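You operate a simulated robot arm through the tools that you are given. There is no shell and no other tool.

You are at the controls of a simulated robot arm. One attempt, no reset.

TASK
Wrap small bobbin L203 in film on the small turntable.
Fine: roller arm ON, turn the film knob till film covers it on all sides, arm OFF; leave the other bobbins bare.

Only the result counts: the job must be done as asked and must still hold three seconds after the hand-in. Knocking over, shifting, dropping, spilling or breaking anything else fails it. A push-on lid holds only when it is set on centred and level and pressed home; a screw cap is set on level and turned clockwise until tight.

THE ROBOT
A 6-joint arm with a two-finger parallel gripper, fixed in place. Base frame: the origin is at the foot of the arm, x ahead of it, y to its left, z up; the work surface is at about z = 6. Units: mm, degrees, N and s.
With the tool pointing down near the work surface it reaches from about 240 to 580 mm from the base axis. Its first joint turns from -166.0 to 166.0 degrees. Payload 1.5 kg.
Tool frame: the origin (TCP) lies between the finger pads and is the grasp point; the fingertips stand 30 mm ahead of it; z points along the fingers, y is the line along which they close. Largest opening 80 mm; finger width 17, thickness 12; the body of the gripper, 40 by 82 mm, starts 80 mm behind the TCP.
Orientation is told as [roll, pitch, yaw] about the base's x, y, z axes, in that order, counted from this pose: with the fingers straight down and closing along the base's y, the tool's x points along the base's -x, its y along +y and its z along -z.

THE INTERFACE
- The arm moves only by the tool servo_tool. Its argument "increments" is a list of rows, each a list of 3 entries, a list of its own where there are three numbers: the shift along the tool's x, y, z in mm, then the turn, a rotation vector about the tool's x, y, z in degrees, then the finger opening in mm, from 0 to 80. In form: [[[dx, dy, dz], [rx, ry, rz], claw], ...]. A call has 1 to 20 rows; each row shifts and turns the commanded pose from where the row before left it, along the tool's axes as they then stand. Each row takes 0.2 s and may step no farther than 50 mm and 8.6 degrees from the row before; otherwise, or with a gripper value out of range, the whole call is refused. A pose out of reach is approached as far as the arm can. The call stops where the force on the tool passes 40 N (or 10 N more than at its start, if that is more) or the arm is blocked; 0.2 s more then pass. Each finger travels about 72 mm/s and halts on what it meets, pressing with about 43 N; the grip force reading is that of the motor and also rises with nothing between the fingers. The clock runs only during rows and for 0.2 s after the last one: add rows that do not move to give the fingers time. The reply holds the time, the measured pose of the TCP, the force on the tool along the base axes, the opening and the grip force, in the units named above and with some noise, with the torque about the TCP (base axes, N m) and any sound that the robot's microphone picked up.
- Cameras (640 x 400 px; columns grow to the right, rows downward): "scene" is fixed at [49.2, 499.8, 603.3]; the picture's right is [-0.91, -0.40, 0.00], its down [-0.20, 0.45, -0.87] and it looks along [0.35, -0.80, -0.49] (base axes); focal length 318 px, centre (320, 200). "wrist" rides on the gripper at [72, -7, -122] in the tool frame; the picture's right is [0.09, 1.00, 0.00], its down [-0.84, 0.08, -0.54] and it looks along [-0.54, 0.05, 0.84] (tool axes); focal length 238 px, centre (320, 200). There is no depth. A picture from a camera that has moved, and an enlarged one, comes with that camera's place and axes in the base frame and with its lens.
- snapshot(camera): a new picture of that camera. It takes no simulated time.
- close_up(camera, box): a new picture of the part [left, top, right, bottom] of that camera's present view, enlarged. It takes no simulated time.
- job_done(): hands the job in; it is judged then, once.

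Places have to be worked out from the pictures, the camera data and where the tool is seen. Open the gripper and draw the arm clear of the work before you hand the job in, unless the task says otherwise.

The tools are called after "Request:" as a command line: name --argument value ..., lists and objects as JSON in quotes. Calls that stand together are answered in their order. servo_tool: Moves the arm, as the interface text tells. Its arguments: {"type":"object","properties":{"increments":{"type":"array","items":{"type":"array"}}},"required":["increments"]} The other tools are called the same way: snapshot (camera) takes a picture; close_up (camera, box) takes an enlarged picture of a part of a camera's view; job_done () hands the job in.

At the start:

```text
t: 0.0
tool_pos: [351.4, 9.1, 381.2]
tcp_rot: [0.0, 0.0, 0.0]
force: [-1.5, 0.8, 0.4]
torque: [0.0, 0.01, 0.01]
grip_width: 80.0
grasp_force: 0.1
```

scene: 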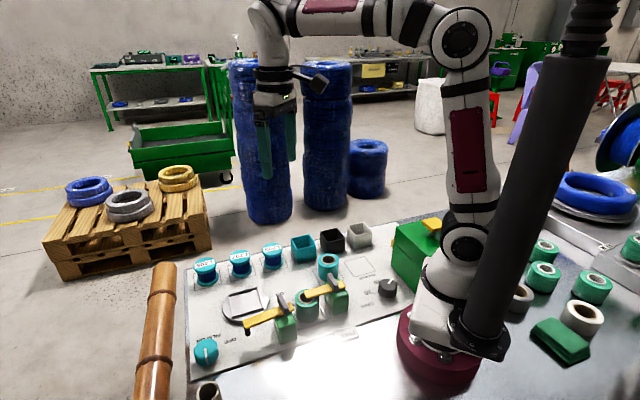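
wrist: 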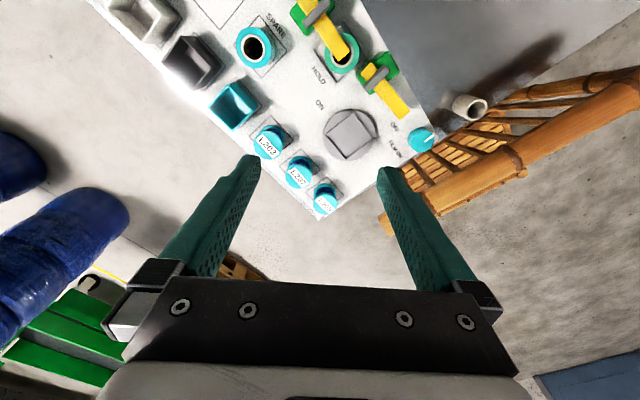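

I'll look closely at the board in both cameras to identify the parts before moving.

Request:
close_up --camera "scene" --box '[180, 220, 420, 370]'

Request:
close_up --camera "wrist" --box '[200, 0, 460, 220]'

Request:
close_up --camera "scene" --box '[180, 240, 300, 315]'

Request:
close_up --camera "scene" --box '[180, 300, 420, 400]'

```text
2.67 times, centred on (300, 295) of scene
camera zoom: at [49.2, 499.8, 603.3], right [-0.91, -0.4, 0.0], down [-0.2, 0.45, -0.87], along [0.35, -0.8, -0.49], focal length 847 px, centre (373, -53)
```

zoom: 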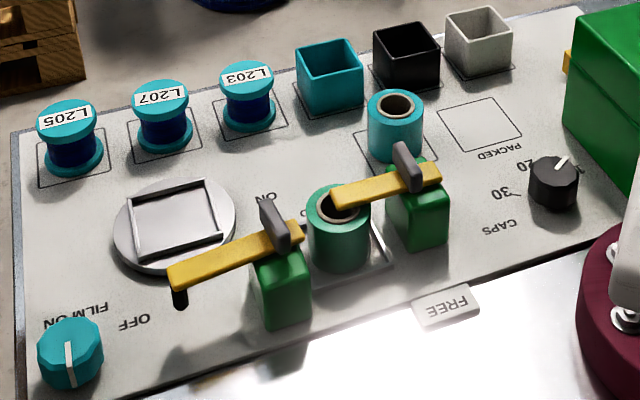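

```text
1.82 times, centred on (330, 110) of wrist
camera zoom: at [278.8, 2.7, 502.7], right [-0.09, 1.0, 0.0], down [0.84, 0.08, 0.54], along [0.54, 0.05, -0.84], focal length 433 px, centre (302, 364)
```

zoom: 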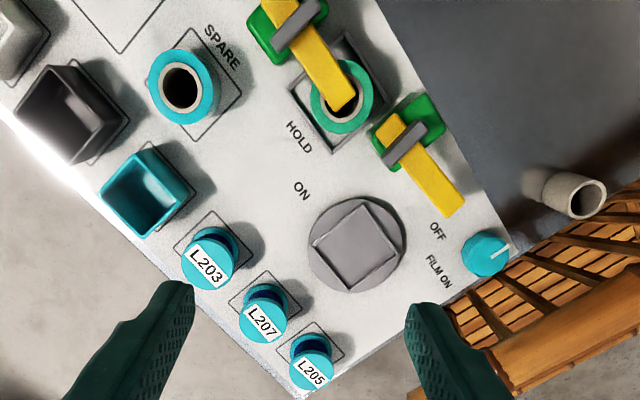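

```text
5.33 times, centred on (240, 278) of scene
camera zoom: at [49.2, 499.8, 603.3], right [-0.91, -0.4, 0.0], down [-0.2, 0.45, -0.87], along [0.35, -0.8, -0.49], focal length 1695 px, centre (747, -213)
```

zoom: 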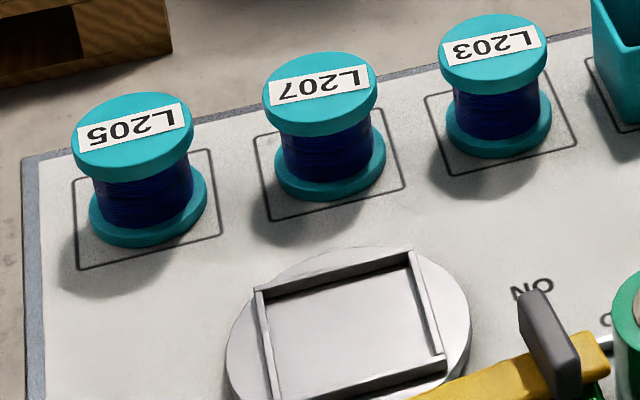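

```text
2.67 times, centred on (300, 350) of scene
camera zoom: at [49.2, 499.8, 603.3], right [-0.91, -0.4, 0.0], down [-0.2, 0.45, -0.87], along [0.35, -0.8, -0.49], focal length 847 px, centre (373, -200)
```

zoom: 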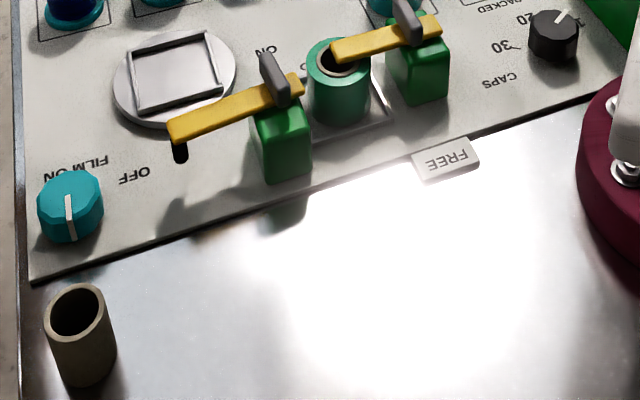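

Work so far puts L203 near (446,-83), the turntable at (426,80), the roller-arm post at (316,100) and the film knob at (419,221). I'll bring the wrist camera lower over the roller arm to see how its mechanism works.

Request:
servo_tool --increments '[[[-1.7, 20, 36], [0, 0, 0], 80], [[-1.7, 20, 36], [0, 0, 0], 80], [[-1.7, 20, 36], [0, 0, 0], 80], [[-1.7, 20, 36], [0, 0, 0], 80], [[-1.7, 20, 30], [0, 0, 0], 80]]'

Request:
snapshot --camera "wrist"

Request:
snapshot --camera "scene"

```text
t: 1.2
tool_pos: [359.5, 109.0, 206.2]
tcp_rot: [0.0, 0.0, 0.0]
force: [0.1, 0.2, -0.2]
torque: [0.06, 0.02, 0.03]
grip_width: 80.5
grasp_force: 0.1
```

```text
taken
camera wrist: at [287.5, 102.5, 328.7], right [-0.09, 1.0, 0.0], down [0.84, 0.08, 0.54], along [0.54, 0.05, -0.84], focal length 238 px, centre (320, 200)
```

wrist: 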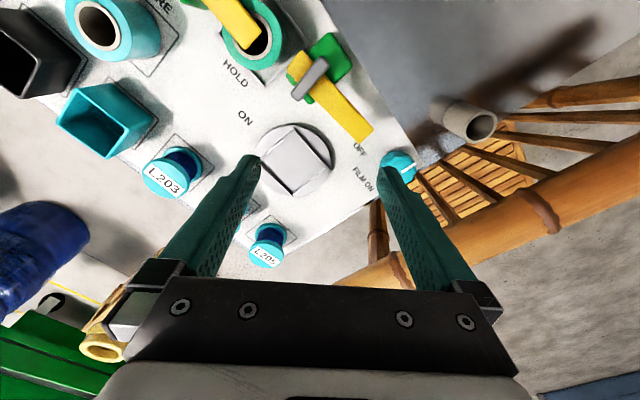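

```text
taken
```

scene: 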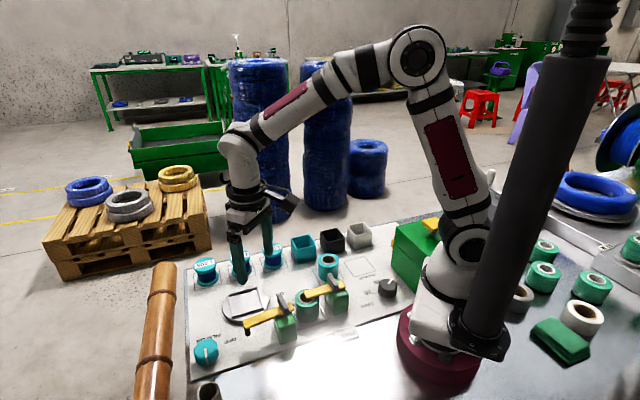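

Closer crops of the roller arm, knob and turntable from here.

Request:
close_up --camera "wrist" --box '[200, 0, 440, 200]'

Request:
close_up --camera "scene" --box '[230, 275, 350, 350]'

Request:
close_up --camera "wrist" --box '[340, 110, 440, 190]'

Request:
close_up --camera "wrist" --box '[120, 100, 360, 280]'

```text
2.00 times, centred on (320, 100) of wrist
camera zoom: at [287.5, 102.5, 328.7], right [-0.09, 1.0, 0.0], down [0.84, 0.08, 0.54], along [0.54, 0.05, -0.84], focal length 477 px, centre (320, 400)
```

zoom: 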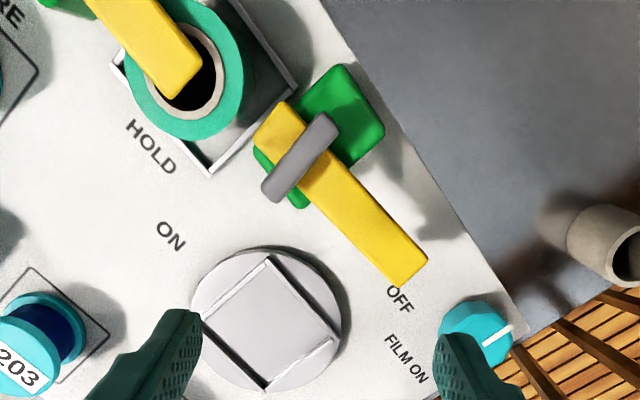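

```text
5.33 times, centred on (290, 312) of scene
camera zoom: at [49.2, 499.8, 603.3], right [-0.91, -0.4, 0.0], down [-0.2, 0.45, -0.87], along [0.35, -0.8, -0.49], focal length 1695 px, centre (480, -400)
```

zoom: 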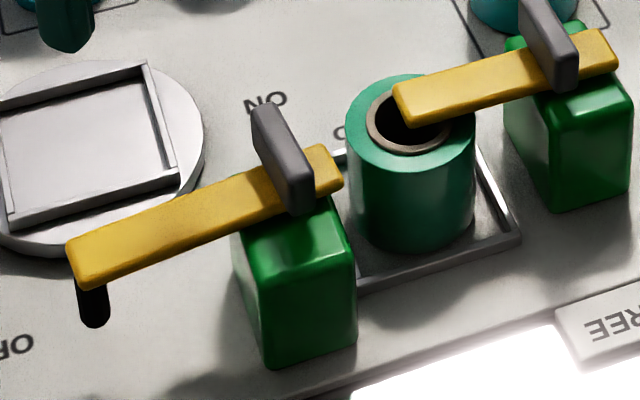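

```text
5.00 times, centred on (390, 150) of wrist
camera zoom: at [287.5, 102.5, 328.7], right [-0.09, 1.0, 0.0], down [0.84, 0.08, 0.54], along [0.54, 0.05, -0.84], focal length 1192 px, centre (-30, 450)
```

zoom: 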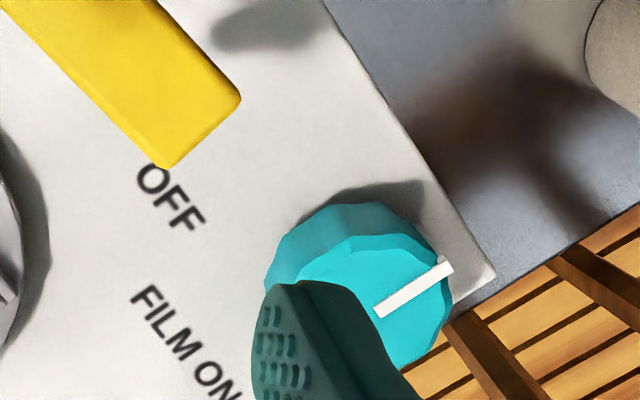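

```text
2.22 times, centred on (240, 190) of wrist
camera zoom: at [287.5, 102.5, 328.7], right [-0.09, 1.0, 0.0], down [0.84, 0.08, 0.54], along [0.54, 0.05, -0.84], focal length 530 px, centre (498, 222)
```

zoom: 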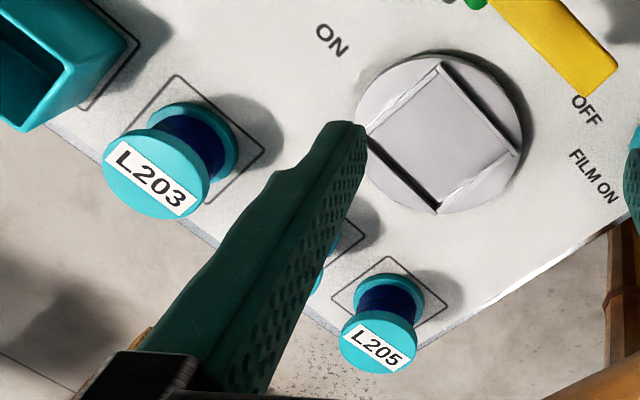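

The grey bar sits across the roller arm on its post, so it looks like a twist handle, and the recess seems to fit the bobbin flange (about 57 mm). I'll move above L203 and turn the gripper square to the row for a precise look.

Request:
servo_tool --increments '[[[-17.3, -38, 0], [0, 0, 0], 80], [[-17.3, -38, 0], [0, 0, 0], 80], [[-17.3, -38, 0], [0, 0, 0], 80], [[-17.3, -38, 0], [0, 0, 0], 80], [[-17.3, -38, 0], [0, 0, 0], 80], [[0, 0, 0], [0, 0, -7.6], 80], [[0, 0, 0], [0, 0, -7.6], 80], [[0, 0, 0], [0, 0, -7.6], 80], [[0, 0, 0], [0, 0, -7.6], 80], [[0, 0, 0], [0, 0, -7.6], 80], [[0, 0, 0], [0, 0, -7.6], 80], [[0, 0, 30], [0, 0, 0], 80]]'

Request:
snapshot --camera "wrist"

Request:
close_up --camera "scene" --box '[180, 180, 340, 290]'

```text
t: 3.8
tool_pos: [446.9, -79.4, 176.2]
tcp_rot: [0.1, 0.0, 45.7]
force: [-0.8, -0.2, -0.5]
torque: [0.01, -0.03, -0.03]
grip_width: 79.9
grasp_force: 0.1
```

```text
taken
camera wrist: at [400.2, -136.5, 298.8], right [-0.78, 0.63, 0.0], down [0.53, 0.65, 0.54], along [0.34, 0.42, -0.84], focal length 238 px, centre (320, 200)
```

wrist: 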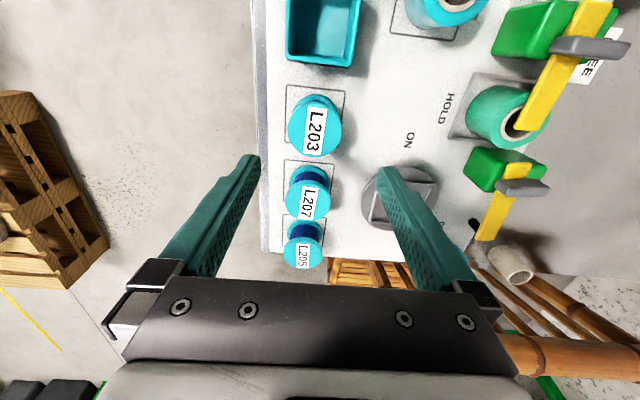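

```text
3.64 times, centred on (260, 235) of scene
camera zoom: at [49.2, 499.8, 603.3], right [-0.91, -0.4, 0.0], down [-0.2, 0.45, -0.87], along [0.35, -0.8, -0.49], focal length 1156 px, centre (538, 73)
```

zoom: 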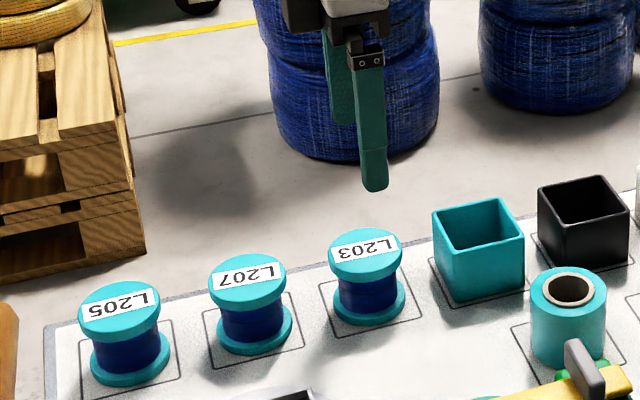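

Request:
close_up --camera "wrist" --box '[250, 60, 410, 160]'

Request:
close_up --camera "wrist" --box '[380, 0, 600, 260]'

```text
4.00 times, centred on (330, 110) of wrist
camera zoom: at [400.2, -136.5, 298.8], right [-0.78, 0.63, 0.0], down [0.53, 0.65, 0.54], along [0.34, 0.42, -0.84], focal length 953 px, centre (280, 560)
```

zoom: 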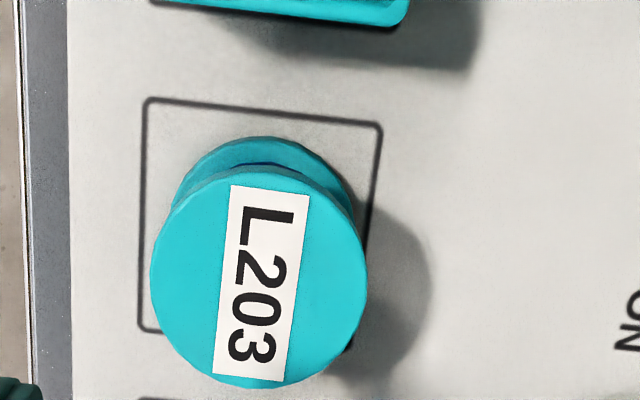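

```text
1.54 times, centred on (490, 130) of wrist
camera zoom: at [400.2, -136.5, 298.8], right [-0.78, 0.63, 0.0], down [0.53, 0.65, 0.54], along [0.34, 0.42, -0.84], focal length 367 px, centre (58, 308)
```

zoom: 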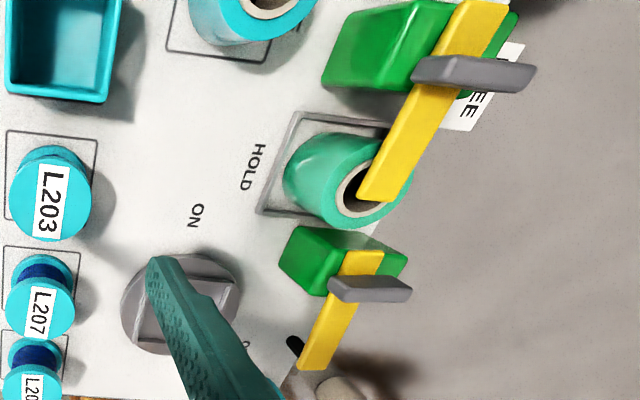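

L203's top centre works out at about (449,-85) with its top near z = 60, so I need about -6 mm in tool y. I'll correct, descend to z = 100 and look again before going around the flange.

Request:
servo_tool --increments '[[[2.4, -6, 20], [0, 0, 0], 80], [[0, 0, 30], [0, 0, 0], 80], [[0, 0, 26], [0, 0, 0], 80], [[0, 0, 0], [0, 0, 0], 80]]'

Request:
snapshot --camera "wrist"

Request:
close_up --camera "scene" --box '[180, 200, 340, 300]'

```text
t: 4.8
tool_pos: [448.0, -84.9, 101.7]
tcp_rot: [0.0, 0.0, 45.6]
force: [0.0, -0.5, -0.1]
torque: [-0.03, -0.02, -0.03]
grip_width: 79.7
grasp_force: 0.0
```

```text
taken
camera wrist: at [403.4, -142.0, 222.8], right [-0.78, 0.63, 0.0], down [0.53, 0.65, 0.54], along [0.34, 0.42, -0.84], focal length 238 px, centre (320, 200)
```

wrist: 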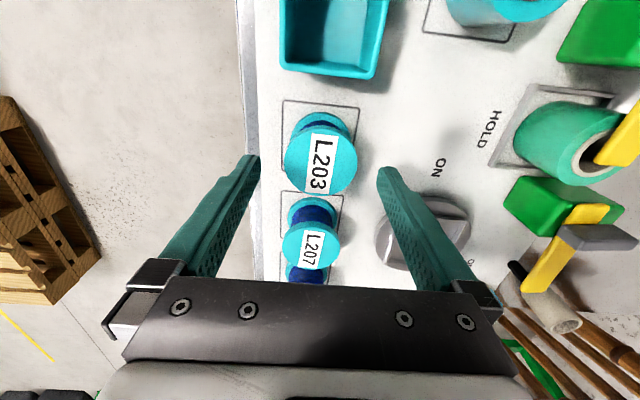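

```text
4.00 times, centred on (260, 250) of scene
camera zoom: at [49.2, 499.8, 603.3], right [-0.91, -0.4, 0.0], down [-0.2, 0.45, -0.87], along [0.35, -0.8, -0.49], focal length 1271 px, centre (560, 0)
```

zoom: 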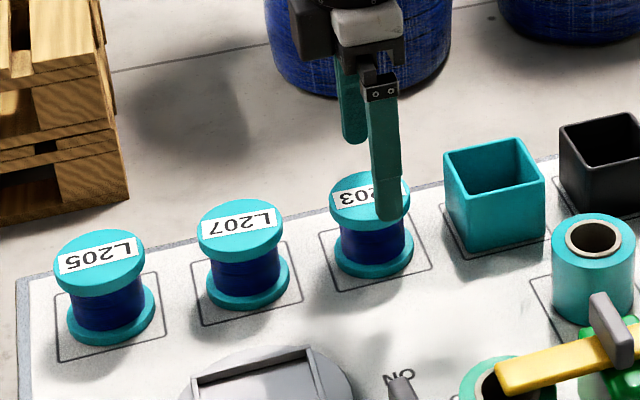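

Scene and wrist agree: L203 top at z ≈ 59.5, centre (449,-84), fingers centred within about 1 mm. I'll descend to z ≈ 54 around the top flange and close.

Request:
servo_tool --increments '[[[-1.2, 0, 10], [0, 0, 0], 80], [[0, 0, 20], [0, 0, 0], 80], [[0, 0, 18], [0, 0, 0], 80], [[0, 0, 0], [0, 0, 0], 80], [[0, 0, 0], [0, 0, 0], 70], [[0, 0, 0], [0, 0, 0], 62], [[0, 0, 0], [0, 0, 0], 56], [[0, 0, 0], [0, 0, 0], 52], [[0, 0, 0], [0, 0, 0], 48], [[0, 0, 0], [0, 0, 0], 45], [[0, 0, 0], [0, 0, 0], 45]]'

Request:
snapshot --camera "wrist"

Request:
close_up --camera "scene" --box '[180, 200, 340, 300]'

```text
t: 7.2
tool_pos: [449.6, -85.7, 53.2]
tcp_rot: [0.0, 0.0, 45.6]
force: [0.1, -0.4, -0.1]
torque: [-0.01, 0.02, -0.02]
grip_width: 55.1
grasp_force: 43.3
```

```text
taken
camera wrist: at [403.7, -141.3, 174.9], right [-0.78, 0.63, 0.0], down [0.53, 0.65, 0.54], along [0.34, 0.42, -0.84], focal length 238 px, centre (320, 200)
```

wrist: 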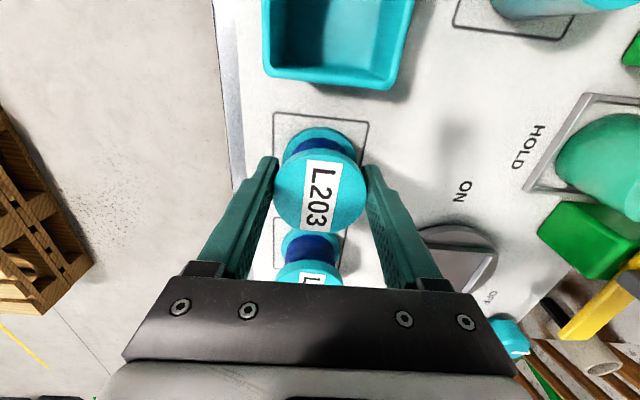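

```text
4.00 times, centred on (260, 250) of scene
camera zoom: at [49.2, 499.8, 603.3], right [-0.91, -0.4, 0.0], down [-0.2, 0.45, -0.87], along [0.35, -0.8, -0.49], focal length 1271 px, centre (560, 0)
```

zoom: 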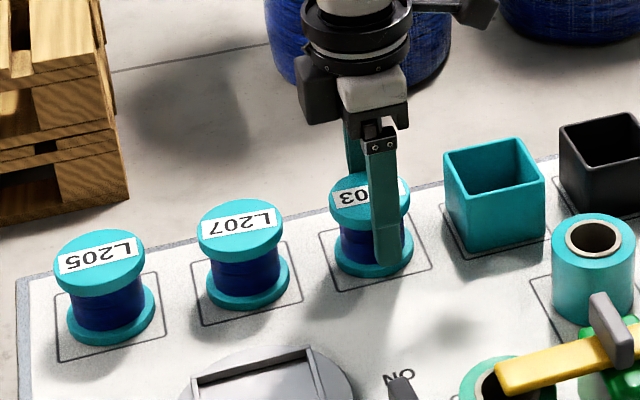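

The flange is held at 55.1 mm with 43 N grip. I'll lift straight up 110 mm and check the hold.

Request:
servo_tool --increments '[[[0, 0, -10], [0, 0, 0], 45], [[0, 0, -25], [0, 0, 0], 45], [[0, 0, -35], [0, 0, 0], 45], [[0, 0, -40], [0, 0, 0], 45], [[0, 0, 0], [0, 0, 0], 45]]'

Request:
close_up --camera "wrist" --box '[220, 100, 420, 260]'

Request:
close_up --camera "scene" --box '[180, 180, 340, 300]'

Request:
snapshot --camera "wrist"

```text
t: 8.4
tool_pos: [451.0, -86.0, 163.0]
tcp_rot: [0.0, 0.0, 45.6]
force: [-0.4, 0.6, -1.5]
torque: [-0.02, 0.01, -0.02]
grip_width: 55.1
grasp_force: 43.4
```

```text
2.50 times, centred on (320, 180) of wrist
camera zoom: at [404.3, -142.1, 285.1], right [-0.78, 0.63, 0.0], down [0.53, 0.65, 0.54], along [0.34, 0.42, -0.84], focal length 596 px, centre (320, 250)
```

zoom: 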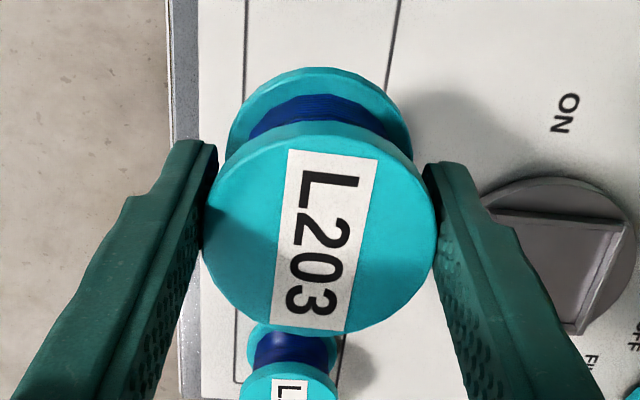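

```text
3.33 times, centred on (260, 240) of scene
camera zoom: at [49.2, 499.8, 603.3], right [-0.91, -0.4, 0.0], down [-0.2, 0.45, -0.87], along [0.35, -0.8, -0.49], focal length 1059 px, centre (520, 67)
```

zoom: 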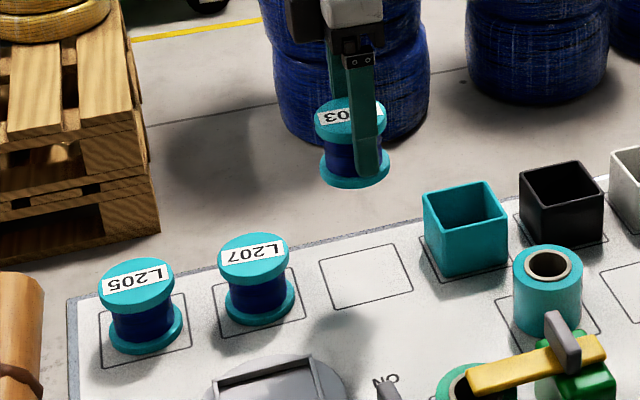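

```text
taken
camera wrist: at [404.3, -142.1, 285.1], right [-0.78, 0.63, 0.0], down [0.53, 0.65, 0.54], along [0.34, 0.42, -0.84], focal length 238 px, centre (320, 200)
```

wrist: 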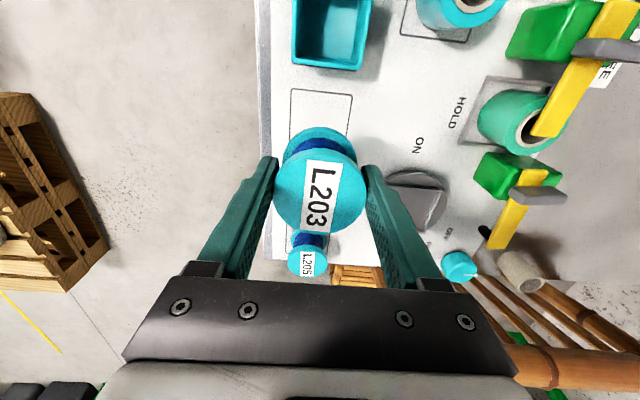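

The bobbin lifted level and is centred in the gripper. I'll carry it high to a spot beside the turntable, so the wrist camera looks down on the recess.

Request:
servo_tool --increments '[[[-30.1, 26.6, -7.4], [0, 0, 0], 45], [[-30.1, 26.6, -7.4], [0, 0, 0], 45], [[-30.1, 26.6, -7.4], [0, 0, 0], 45], [[-30.1, 26.6, -7.4], [0, 0, 0], 45], [[-30.1, 26.6, -7.4], [0, 0, 0], 45], [[0, 0, 0], [0, 0, 0], 45]]'

Request:
snapshot --camera "wrist"

Request:
close_up --camera "scene" --box '[180, 260, 340, 380]'

```text
t: 9.8
tool_pos: [459.9, 115.1, 198.5]
tcp_rot: [-0.1, 0.0, 45.7]
force: [-0.3, -0.8, -2.2]
torque: [-0.01, 0.03, 0.02]
grip_width: 55.0
grasp_force: 42.6
```

```text
taken
camera wrist: at [414.1, 59.3, 320.6], right [-0.78, 0.63, 0.0], down [0.53, 0.65, 0.54], along [0.34, 0.42, -0.84], focal length 238 px, centre (320, 200)
```

wrist: 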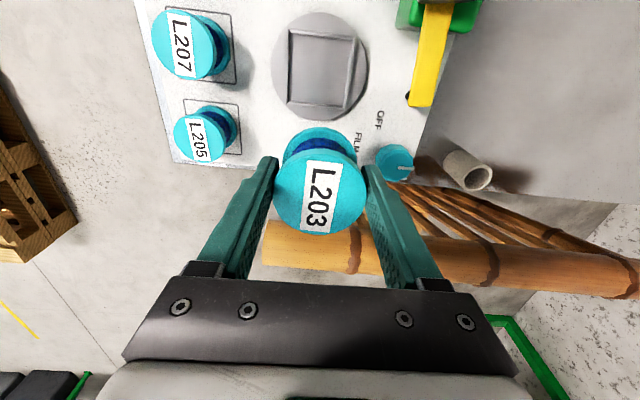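

```text
3.33 times, centred on (260, 320) of scene
camera zoom: at [49.2, 499.8, 603.3], right [-0.91, -0.4, 0.0], down [-0.2, 0.45, -0.87], along [0.35, -0.8, -0.49], focal length 1059 px, centre (520, -200)
```

zoom: 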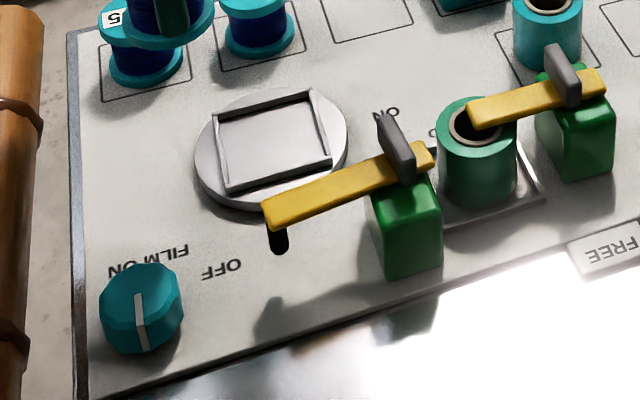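

Request:
close_up --camera "wrist" --box '[250, 0, 390, 130]'

Request:
close_up --camera "wrist" --box '[340, 0, 500, 200]'

Request:
close_up --camera "scene" --box '[220, 280, 270, 330]'

```text
3.08 times, centred on (320, 65) of wrist
camera zoom: at [414.1, 59.3, 320.6], right [-0.78, 0.63, 0.0], down [0.53, 0.65, 0.54], along [0.34, 0.42, -0.84], focal length 733 px, centre (320, 615)
```

zoom: 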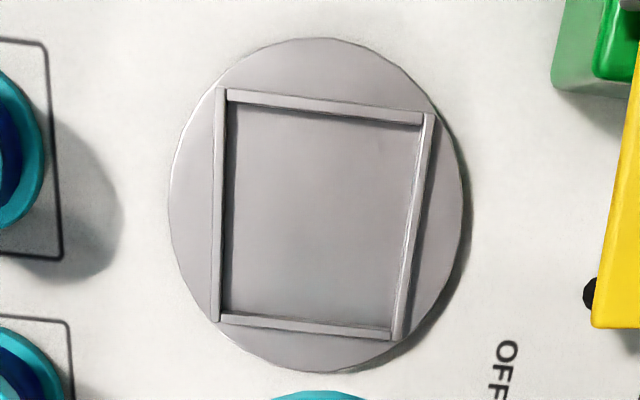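

```text
2.00 times, centred on (420, 100) of wrist
camera zoom: at [414.1, 59.3, 320.6], right [-0.78, 0.63, 0.0], down [0.53, 0.65, 0.54], along [0.34, 0.42, -0.84], focal length 477 px, centre (120, 400)
```

zoom: 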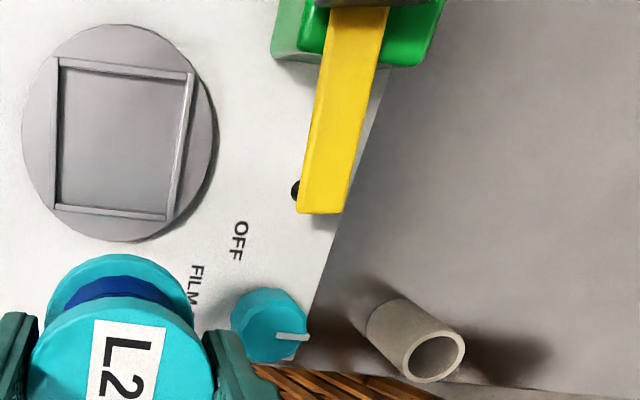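

```text
8.00 times, centred on (245, 305) of scene
camera zoom: at [49.2, 499.8, 603.3], right [-0.91, -0.4, 0.0], down [-0.2, 0.45, -0.87], along [0.35, -0.8, -0.49], focal length 2542 px, centre (920, -640)
```

zoom: 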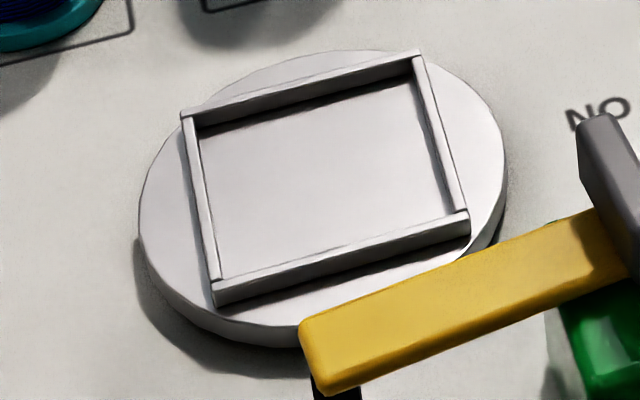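

The recess measures about 65 mm inside (flange 55), centred near (431,76), with its rails' top at z ≈ 26. I'll move over it, come down to z ≈ 100 and check from the scene.

Request:
servo_tool --increments '[[[24, -3.2, 0], [0, 0, 0], 45], [[24, -3.2, 0], [0, 0, 0], 45], [[0, 0, 45], [0, 0, 0], 45], [[0, 0, 45], [0, 0, 0], 45], [[0, 0, 10], [0, 0, 0], 45], [[0, 0, 0], [0, 0, 0], 45]]'

Request:
close_up --camera "scene" --box '[190, 240, 310, 330]'

Request:
snapshot --camera "wrist"

```text
t: 11.2
tool_pos: [431.2, 77.5, 99.6]
tcp_rot: [0.0, 0.1, 45.5]
force: [-0.9, 0.4, -2.3]
torque: [0.0, -0.01, -0.04]
grip_width: 54.9
grasp_force: 43.5
```

```text
4.44 times, centred on (250, 285) of scene
camera zoom: at [49.2, 499.8, 603.3], right [-0.91, -0.4, 0.0], down [-0.2, 0.45, -0.87], along [0.35, -0.8, -0.49], focal length 1412 px, centre (631, -178)
```

zoom: 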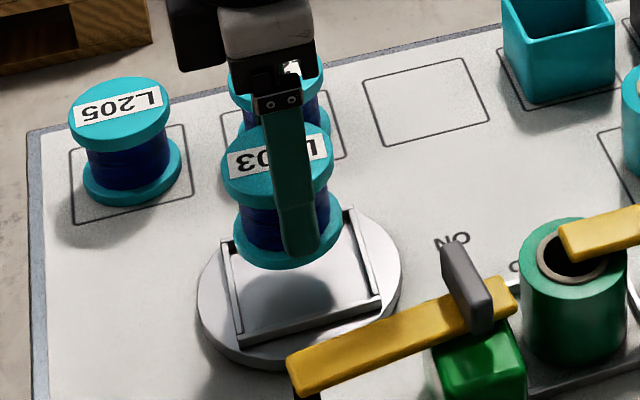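

```text
taken
camera wrist: at [385.0, 19.9, 221.2], right [-0.78, 0.63, 0.0], down [0.53, 0.65, 0.54], along [0.34, 0.42, -0.84], focal length 238 px, centre (320, 200)
```

wrist: 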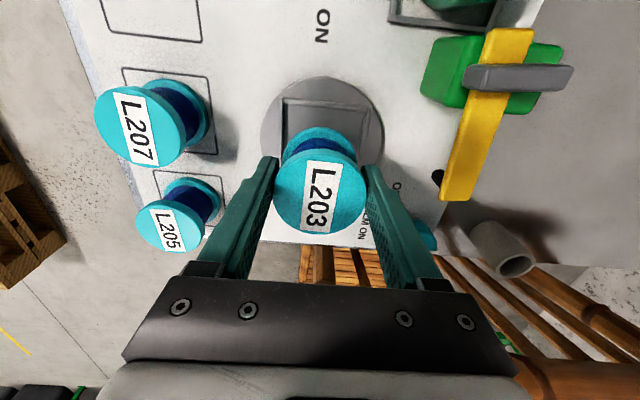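

Request:
close_up --camera "wrist" --box '[240, 60, 400, 180]'

```text
3.33 times, centred on (320, 120) of wrist
camera zoom: at [385.0, 19.9, 221.2], right [-0.78, 0.63, 0.0], down [0.53, 0.65, 0.54], along [0.34, 0.42, -0.84], focal length 794 px, centre (320, 467)
```

zoom: 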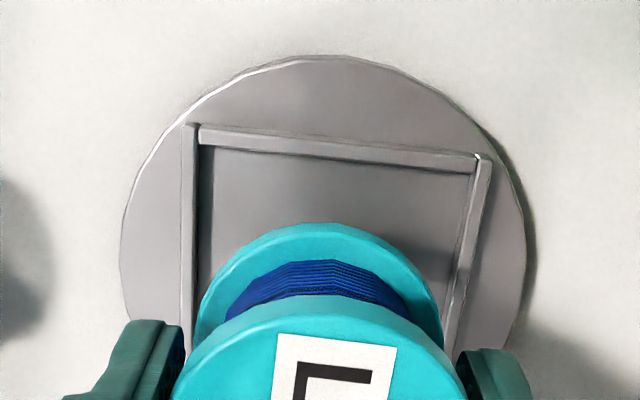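

The bobbin is centred in the recess within about 1 mm (rail about 5 mm clear). I'll lower it to z ≈ 66, then creep.

Request:
servo_tool --increments '[[[0, 0, 15], [0, 0, 0], 45], [[0, 0, 12], [0, 0, 0], 45], [[0, 0, 6], [0, 0, 0], 45], [[0, 0, 0], [0, 0, 0], 45], [[0, 0, 1], [0, 0, 0], 45], [[0, 0, 1], [0, 0, 0], 45], [[0, 0, 1], [0, 0, 0], 45]]'

Request:
close_up --camera "scene" --box '[190, 240, 310, 330]'

```text
t: 12.8
tool_pos: [431.3, 76.5, 65.0]
tcp_rot: [0.0, -0.1, 45.4]
force: [-10.8, -2.2, 31.7]
torque: [0.2, 0.14, 0.01]
grip_width: 55.2
grasp_force: 42.9
```

```text
4.44 times, centred on (250, 285) of scene
camera zoom: at [49.2, 499.8, 603.3], right [-0.91, -0.4, 0.0], down [-0.2, 0.45, -0.87], along [0.35, -0.8, -0.49], focal length 1412 px, centre (631, -178)
```

zoom: 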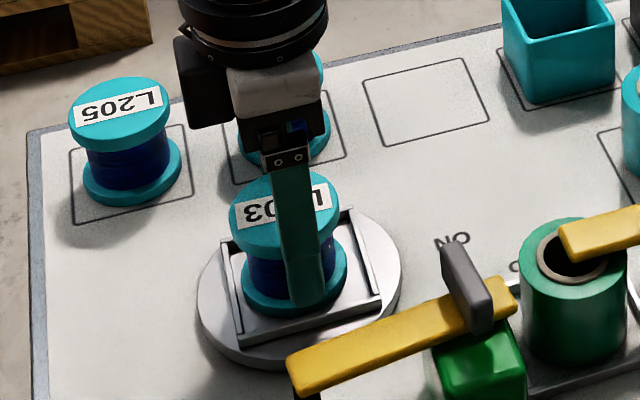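

Request:
close_up --camera "scene" --box '[220, 280, 275, 325]'

Request:
close_up --camera "wrist" --box '[240, 60, 400, 180]'

```text
8.89 times, centred on (248, 302) of scene
camera zoom: at [49.2, 499.8, 603.3], right [-0.91, -0.4, 0.0], down [-0.2, 0.45, -0.87], along [0.35, -0.8, -0.49], focal length 2825 px, centre (964, -711)
```

zoom: 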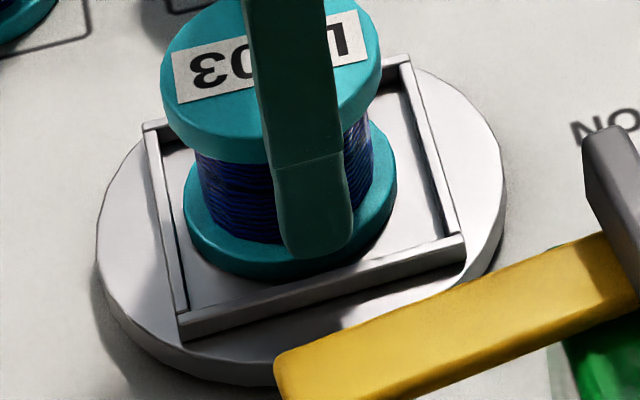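

```text
3.33 times, centred on (320, 120) of wrist
camera zoom: at [385.3, 20.5, 186.4], right [-0.78, 0.63, 0.0], down [0.53, 0.65, 0.54], along [0.34, 0.42, -0.84], focal length 794 px, centre (320, 467)
```

zoom: 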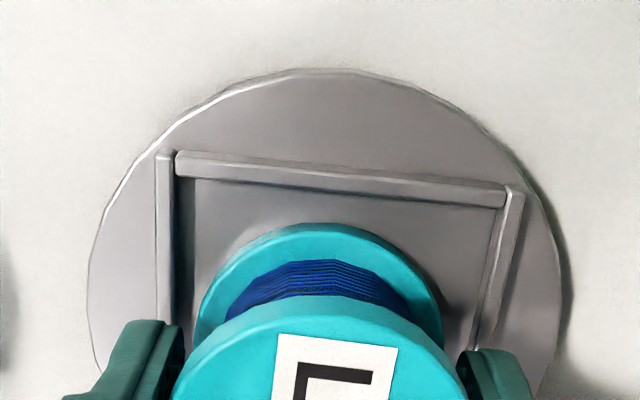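

The bobbin is on the floor inside the rails, though the scene suggests it is about 3 mm toward the L205 side. I'll raise it slightly, shift 1.6 mm in tool x, set it down lightly and check the force.

Request:
servo_tool --increments '[[[0, 0, -4], [0, 0, 0], 45], [[1.6, 0, 0], [0, 0, 0], 45], [[0, 0, 0], [0, 0, 0], 45], [[0, 0, 1.5], [0, 0, 0], 45], [[0, 0, 1], [0, 0, 0], 45], [[0, 0, 0], [0, 0, 0], 45]]'

Request:
close_up --camera "scene" --box '[220, 280, 275, 325]'

Request:
close_up --camera "wrist" --box '[240, 60, 400, 180]'

```text
t: 14.2
tool_pos: [429.6, 75.1, 64.8]
tcp_rot: [0.0, 0.0, 45.6]
force: [-0.6, 0.7, -2.6]
torque: [0.02, -0.04, -0.01]
grip_width: 54.8
grasp_force: 42.6
```

```text
8.89 times, centred on (248, 302) of scene
camera zoom: at [49.2, 499.8, 603.3], right [-0.91, -0.4, 0.0], down [-0.2, 0.45, -0.87], along [0.35, -0.8, -0.49], focal length 2825 px, centre (964, -711)
```

zoom: 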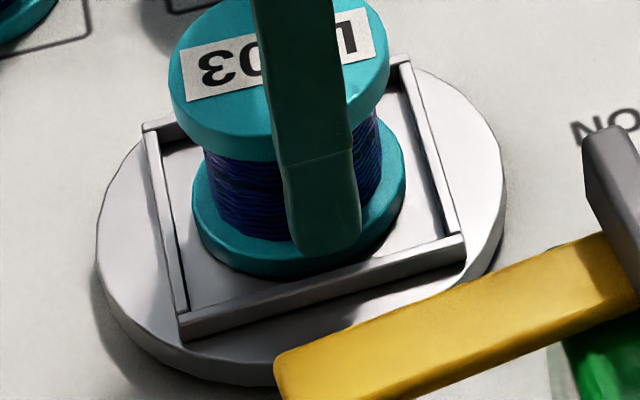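

```text
3.33 times, centred on (320, 120) of wrist
camera zoom: at [383.7, 19.3, 187.0], right [-0.78, 0.63, 0.0], down [0.53, 0.65, 0.54], along [0.34, 0.42, -0.84], focal length 794 px, centre (320, 467)
```

zoom: 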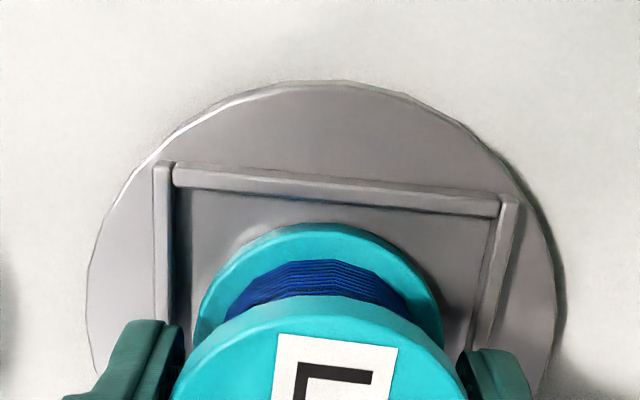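

Now nicely within the rails and hanging just above the floor. Lower 1 mm, open gently, then rise.

Request:
servo_tool --increments '[[[0, 0, 0.6], [0, 0, 0], 45], [[0, 0, 0.4], [0, 0, 0], 45], [[0, 0, 0], [0, 0, 0], 45], [[0, 0, 0], [0, 0, 0], 58], [[0, 0, 0], [0, 0, 0], 62], [[0, 0, 0], [0, 0, 0], 70], [[0, 0, 0], [0, 0, 0], 72]]'

Request:
close_up --camera "scene" --box '[220, 280, 275, 325]'

```text
t: 15.8
tool_pos: [429.0, 75.0, 64.0]
tcp_rot: [0.0, 0.0, 45.6]
force: [-0.4, 0.0, 0.7]
torque: [-0.01, 0.02, -0.01]
grip_width: 71.9
grasp_force: 0.1
```

```text
8.89 times, centred on (248, 302) of scene
camera zoom: at [49.2, 499.8, 603.3], right [-0.91, -0.4, 0.0], down [-0.2, 0.45, -0.87], along [0.35, -0.8, -0.49], focal length 2825 px, centre (964, -711)
```

zoom: 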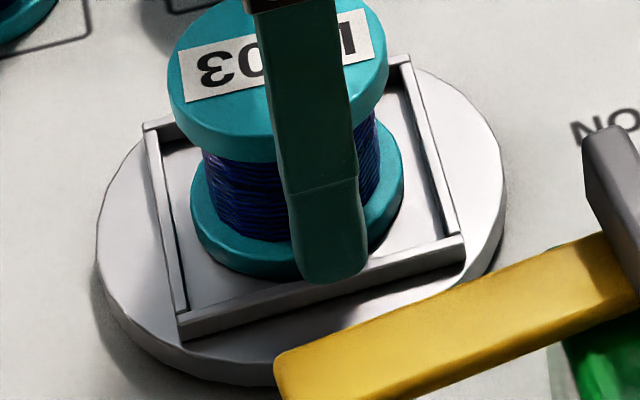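

Released cleanly. I'll rise straight up, move over the roller-arm handle and turn the gripper so its fingers would straddle the grey bar.

Request:
servo_tool --increments '[[[0, 0, -20], [0, 0, 0], 76], [[0, 0, -40], [0, 0, 0], 76], [[0, 0, -40], [0, 0, 0], 76], [[0, 0, -20], [0, 0, 0], 76], [[22.2, 32.6, 0], [0, 0, 0], 76], [[22.2, 32.6, 0], [0, 0, 0], 76], [[22.2, 32.6, 0], [0, 0, 0], 60], [[0, 0, 0], [0, 0, 8.5], 50], [[0, 0, 0], [0, 0, 8.5], 40], [[0, 0, 0], [0, 0, 8.5], 40], [[0, 0, 0], [0, 0, 8.5], 40], [[0, 0, 0], [0, 0, 8.5], 40], [[0, 0, 0], [0, 0, 8.5], 40], [[0, 0, 0], [0, 0, 8.5], 40], [[0, 0, 0], [0, 0, 8.5], 40], [[0, 0, 0], [0, 0, 8.5], 40], [[0, 0, 0], [0, 0, 8.5], 40], [[0, 0, 0], [0, 0, 0], 40]]'

Request:
snapshot --camera "wrist"

Request:
snapshot --camera "scene"

```text
t: 19.6
tool_pos: [312.5, 95.7, 184.3]
tcp_rot: [0.0, 0.1, -39.5]
force: [0.3, -0.7, 0.6]
torque: [0.0, 0.0, -0.01]
grip_width: 39.7
grasp_force: 0.0
```

```text
taken
camera wrist: at [253.2, 136.5, 306.0], right [0.56, 0.83, 0.0], down [0.69, -0.47, 0.54], along [0.45, -0.3, -0.84], focal length 238 px, centre (320, 200)
```

wrist: 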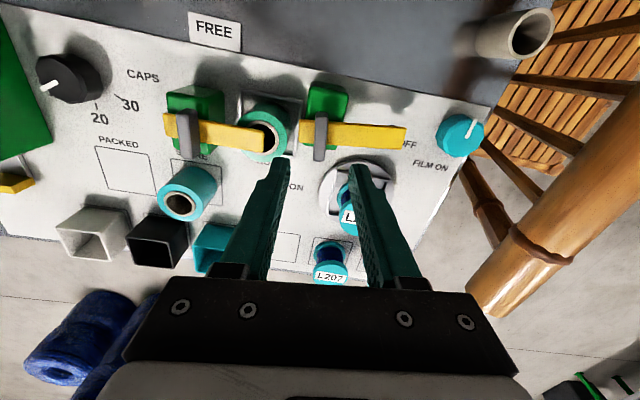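

```text
taken
```

scene: 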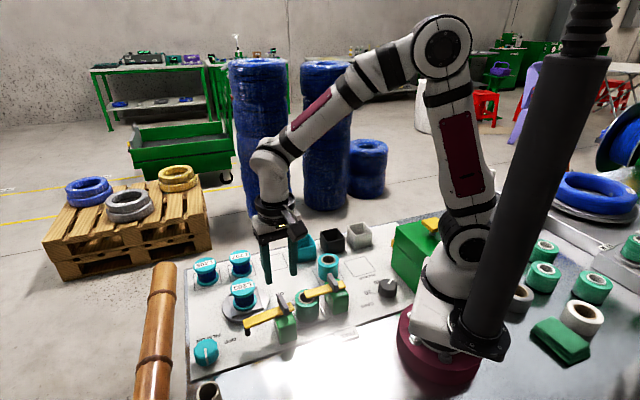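

Request:
close_up --camera "wrist" --box '[260, 60, 460, 210]'

Request:
close_up --camera "scene" --box '[220, 270, 310, 345]'

```text
2.67 times, centred on (360, 135) of wrist
camera zoom: at [253.2, 136.5, 306.0], right [0.56, 0.83, 0.0], down [0.69, -0.47, 0.54], along [0.45, -0.3, -0.84], focal length 636 px, centre (213, 373)
```

zoom: 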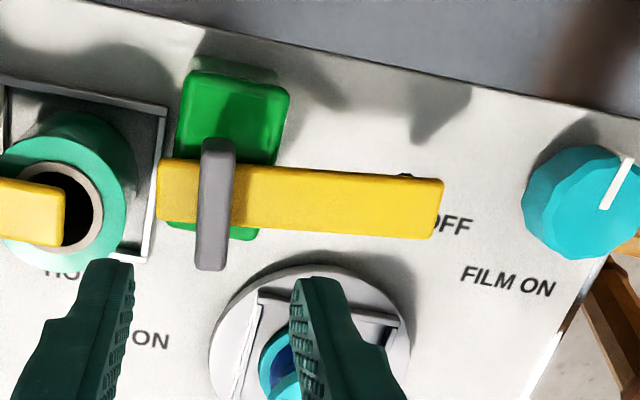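

```text
5.33 times, centred on (265, 308) of scene
camera zoom: at [49.2, 499.8, 603.3], right [-0.91, -0.4, 0.0], down [-0.2, 0.45, -0.87], along [0.35, -0.8, -0.49], focal length 1695 px, centre (613, -373)
```

zoom: 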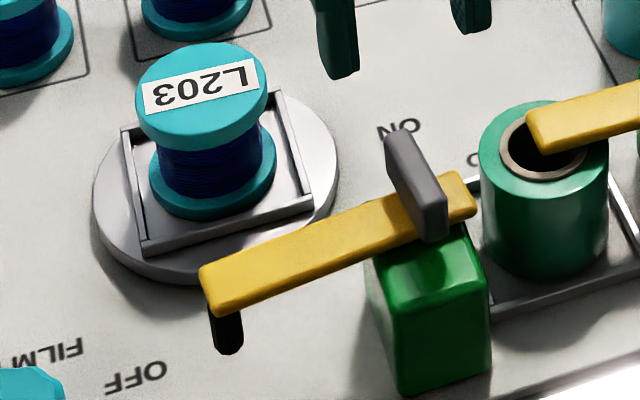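

Request:
close_up --camera "scene" --box '[280, 285, 320, 350]'

Request:
close_up --camera "wrist" --box '[300, 70, 420, 170]'

```text
6.15 times, centred on (300, 318) of scene
camera zoom: at [49.2, 499.8, 603.3], right [-0.91, -0.4, 0.0], down [-0.2, 0.45, -0.87], along [0.35, -0.8, -0.49], focal length 1956 px, centre (443, -523)
```

zoom: 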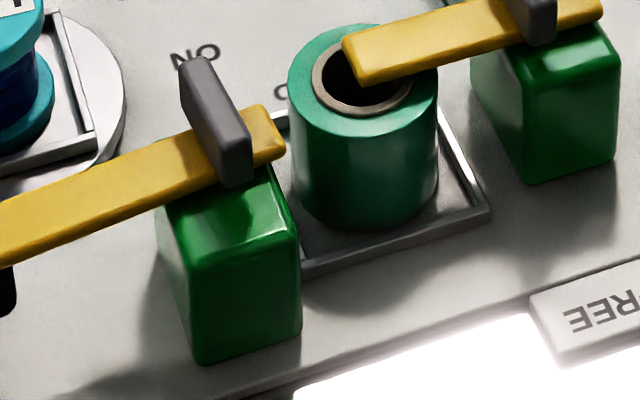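

```text
4.00 times, centred on (360, 120) of wrist
camera zoom: at [253.2, 136.5, 306.0], right [0.56, 0.83, 0.0], down [0.69, -0.47, 0.54], along [0.45, -0.3, -0.84], focal length 953 px, centre (160, 520)
```

zoom: 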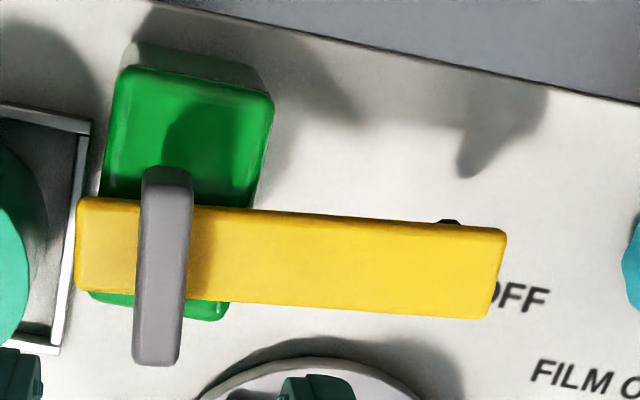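

I now have the geometry: the arm runs from its pivot near (310,98) at about 51° with its top at z ≈ 77. The ON and OFF labels are 90° apart about that pivot, so ON means swinging it clockwise about 90°. I'll straddle the yellow arm with the fingers like a fork, 50 mm out from the pivot; first I line up above it and check.

Request:
servo_tool --increments '[[[0, 0, 0], [0, 0, -8.3], 40], [[0, 0, 0], [0, 0, -8.3], 40], [[0, 0, 0], [0, 0, -8.3], 40], [[0, 0, 0], [0, 0, -8.3], 40], [[0, 0, 0], [0, 0, -8.3], 40], [[0, 0, 0], [0, 0, -8.3], 40], [[0, 0, 0], [0, 0, -8.3], 40], [[0, 0, 0], [0, 0, -8.3], 40], [[0, 0, 0], [0, 0, -8.3], 40], [[0, 0, 0], [0, 0, -8.3], 40], [[0, 0, 0], [0, 0, -8], 40], [[-25, 1.5, 20], [0, 0, 0], 40], [[-25, 1.5, 20], [0, 0, 0], 40], [[0, 0, 0], [0, 0, 0], 40]]'

Request:
snapshot --camera "wrist"

Request:
close_up --camera "scene" --box '[210, 240, 330, 350]'

```text
t: 22.6
tool_pos: [342.0, 138.2, 144.9]
tcp_rot: [-0.1, 0.0, 51.6]
force: [-0.6, 0.1, -0.8]
torque: [0.02, -0.01, -0.02]
grip_width: 39.8
grasp_force: 0.2
```

```text
taken
camera wrist: at [302.5, 76.6, 266.0], right [-0.84, 0.55, 0.0], down [0.46, 0.7, 0.54], along [0.3, 0.45, -0.84], focal length 238 px, centre (320, 200)
```

wrist: 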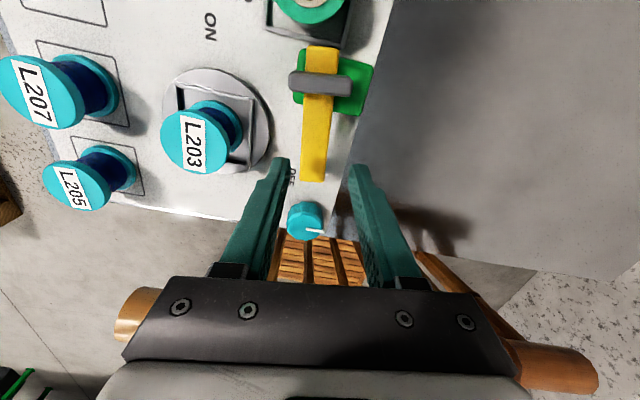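

```text
3.64 times, centred on (270, 295) of scene
camera zoom: at [49.2, 499.8, 603.3], right [-0.91, -0.4, 0.0], down [-0.2, 0.45, -0.87], along [0.35, -0.8, -0.49], focal length 1156 px, centre (502, -146)
```

zoom: 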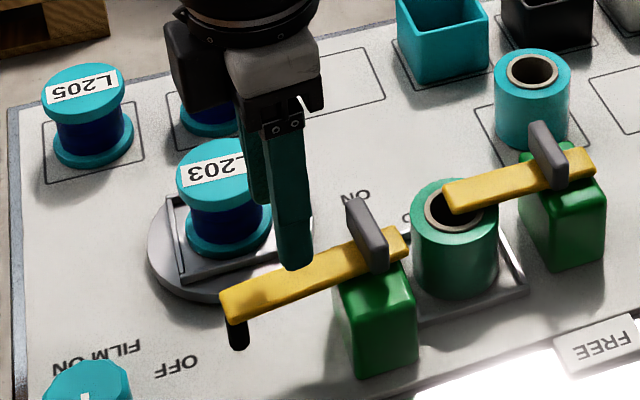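

The arm lies at tool y ≈ -4 and is parallel to the tool. I'll shift -4.2 mm and lower the fork around the arm to z ≈ 93.

Request:
servo_tool --increments '[[[0, -4.2, 10], [0, 0, 0], 40], [[0, 0, 15], [0, 0, 0], 40], [[0, 0, 15], [0, 0, 0], 40], [[0, 0, 12], [0, 0, 0], 40], [[0, 0, 0], [0, 0, 0], 36], [[0, 0, 0], [0, 0, 0], 36]]'

Request:
close_up --camera "wrist" --box '[220, 20, 420, 220]'

Request:
close_up --camera "scene" --box '[210, 260, 330, 350]'

```text
t: 24.0
tool_pos: [344.9, 135.2, 92.2]
tcp_rot: [0.1, 0.0, 51.6]
force: [-0.2, 1.0, -0.1]
torque: [0.01, -0.01, 0.01]
grip_width: 36.0
grasp_force: 0.1
```

```text
2.00 times, centred on (320, 120) of wrist
camera zoom: at [305.4, 74.3, 213.7], right [-0.84, 0.55, 0.0], down [0.46, 0.7, 0.54], along [0.3, 0.45, -0.84], focal length 477 px, centre (320, 360)
```

zoom: 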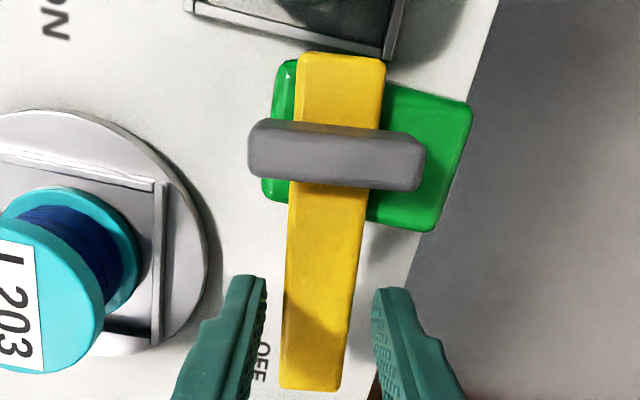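

```text
4.44 times, centred on (270, 305) of scene
camera zoom: at [49.2, 499.8, 603.3], right [-0.91, -0.4, 0.0], down [-0.2, 0.45, -0.87], along [0.35, -0.8, -0.49], focal length 1412 px, centre (542, -267)
```

zoom: 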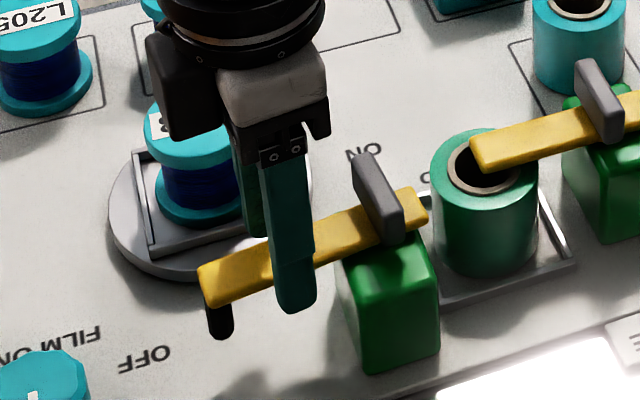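

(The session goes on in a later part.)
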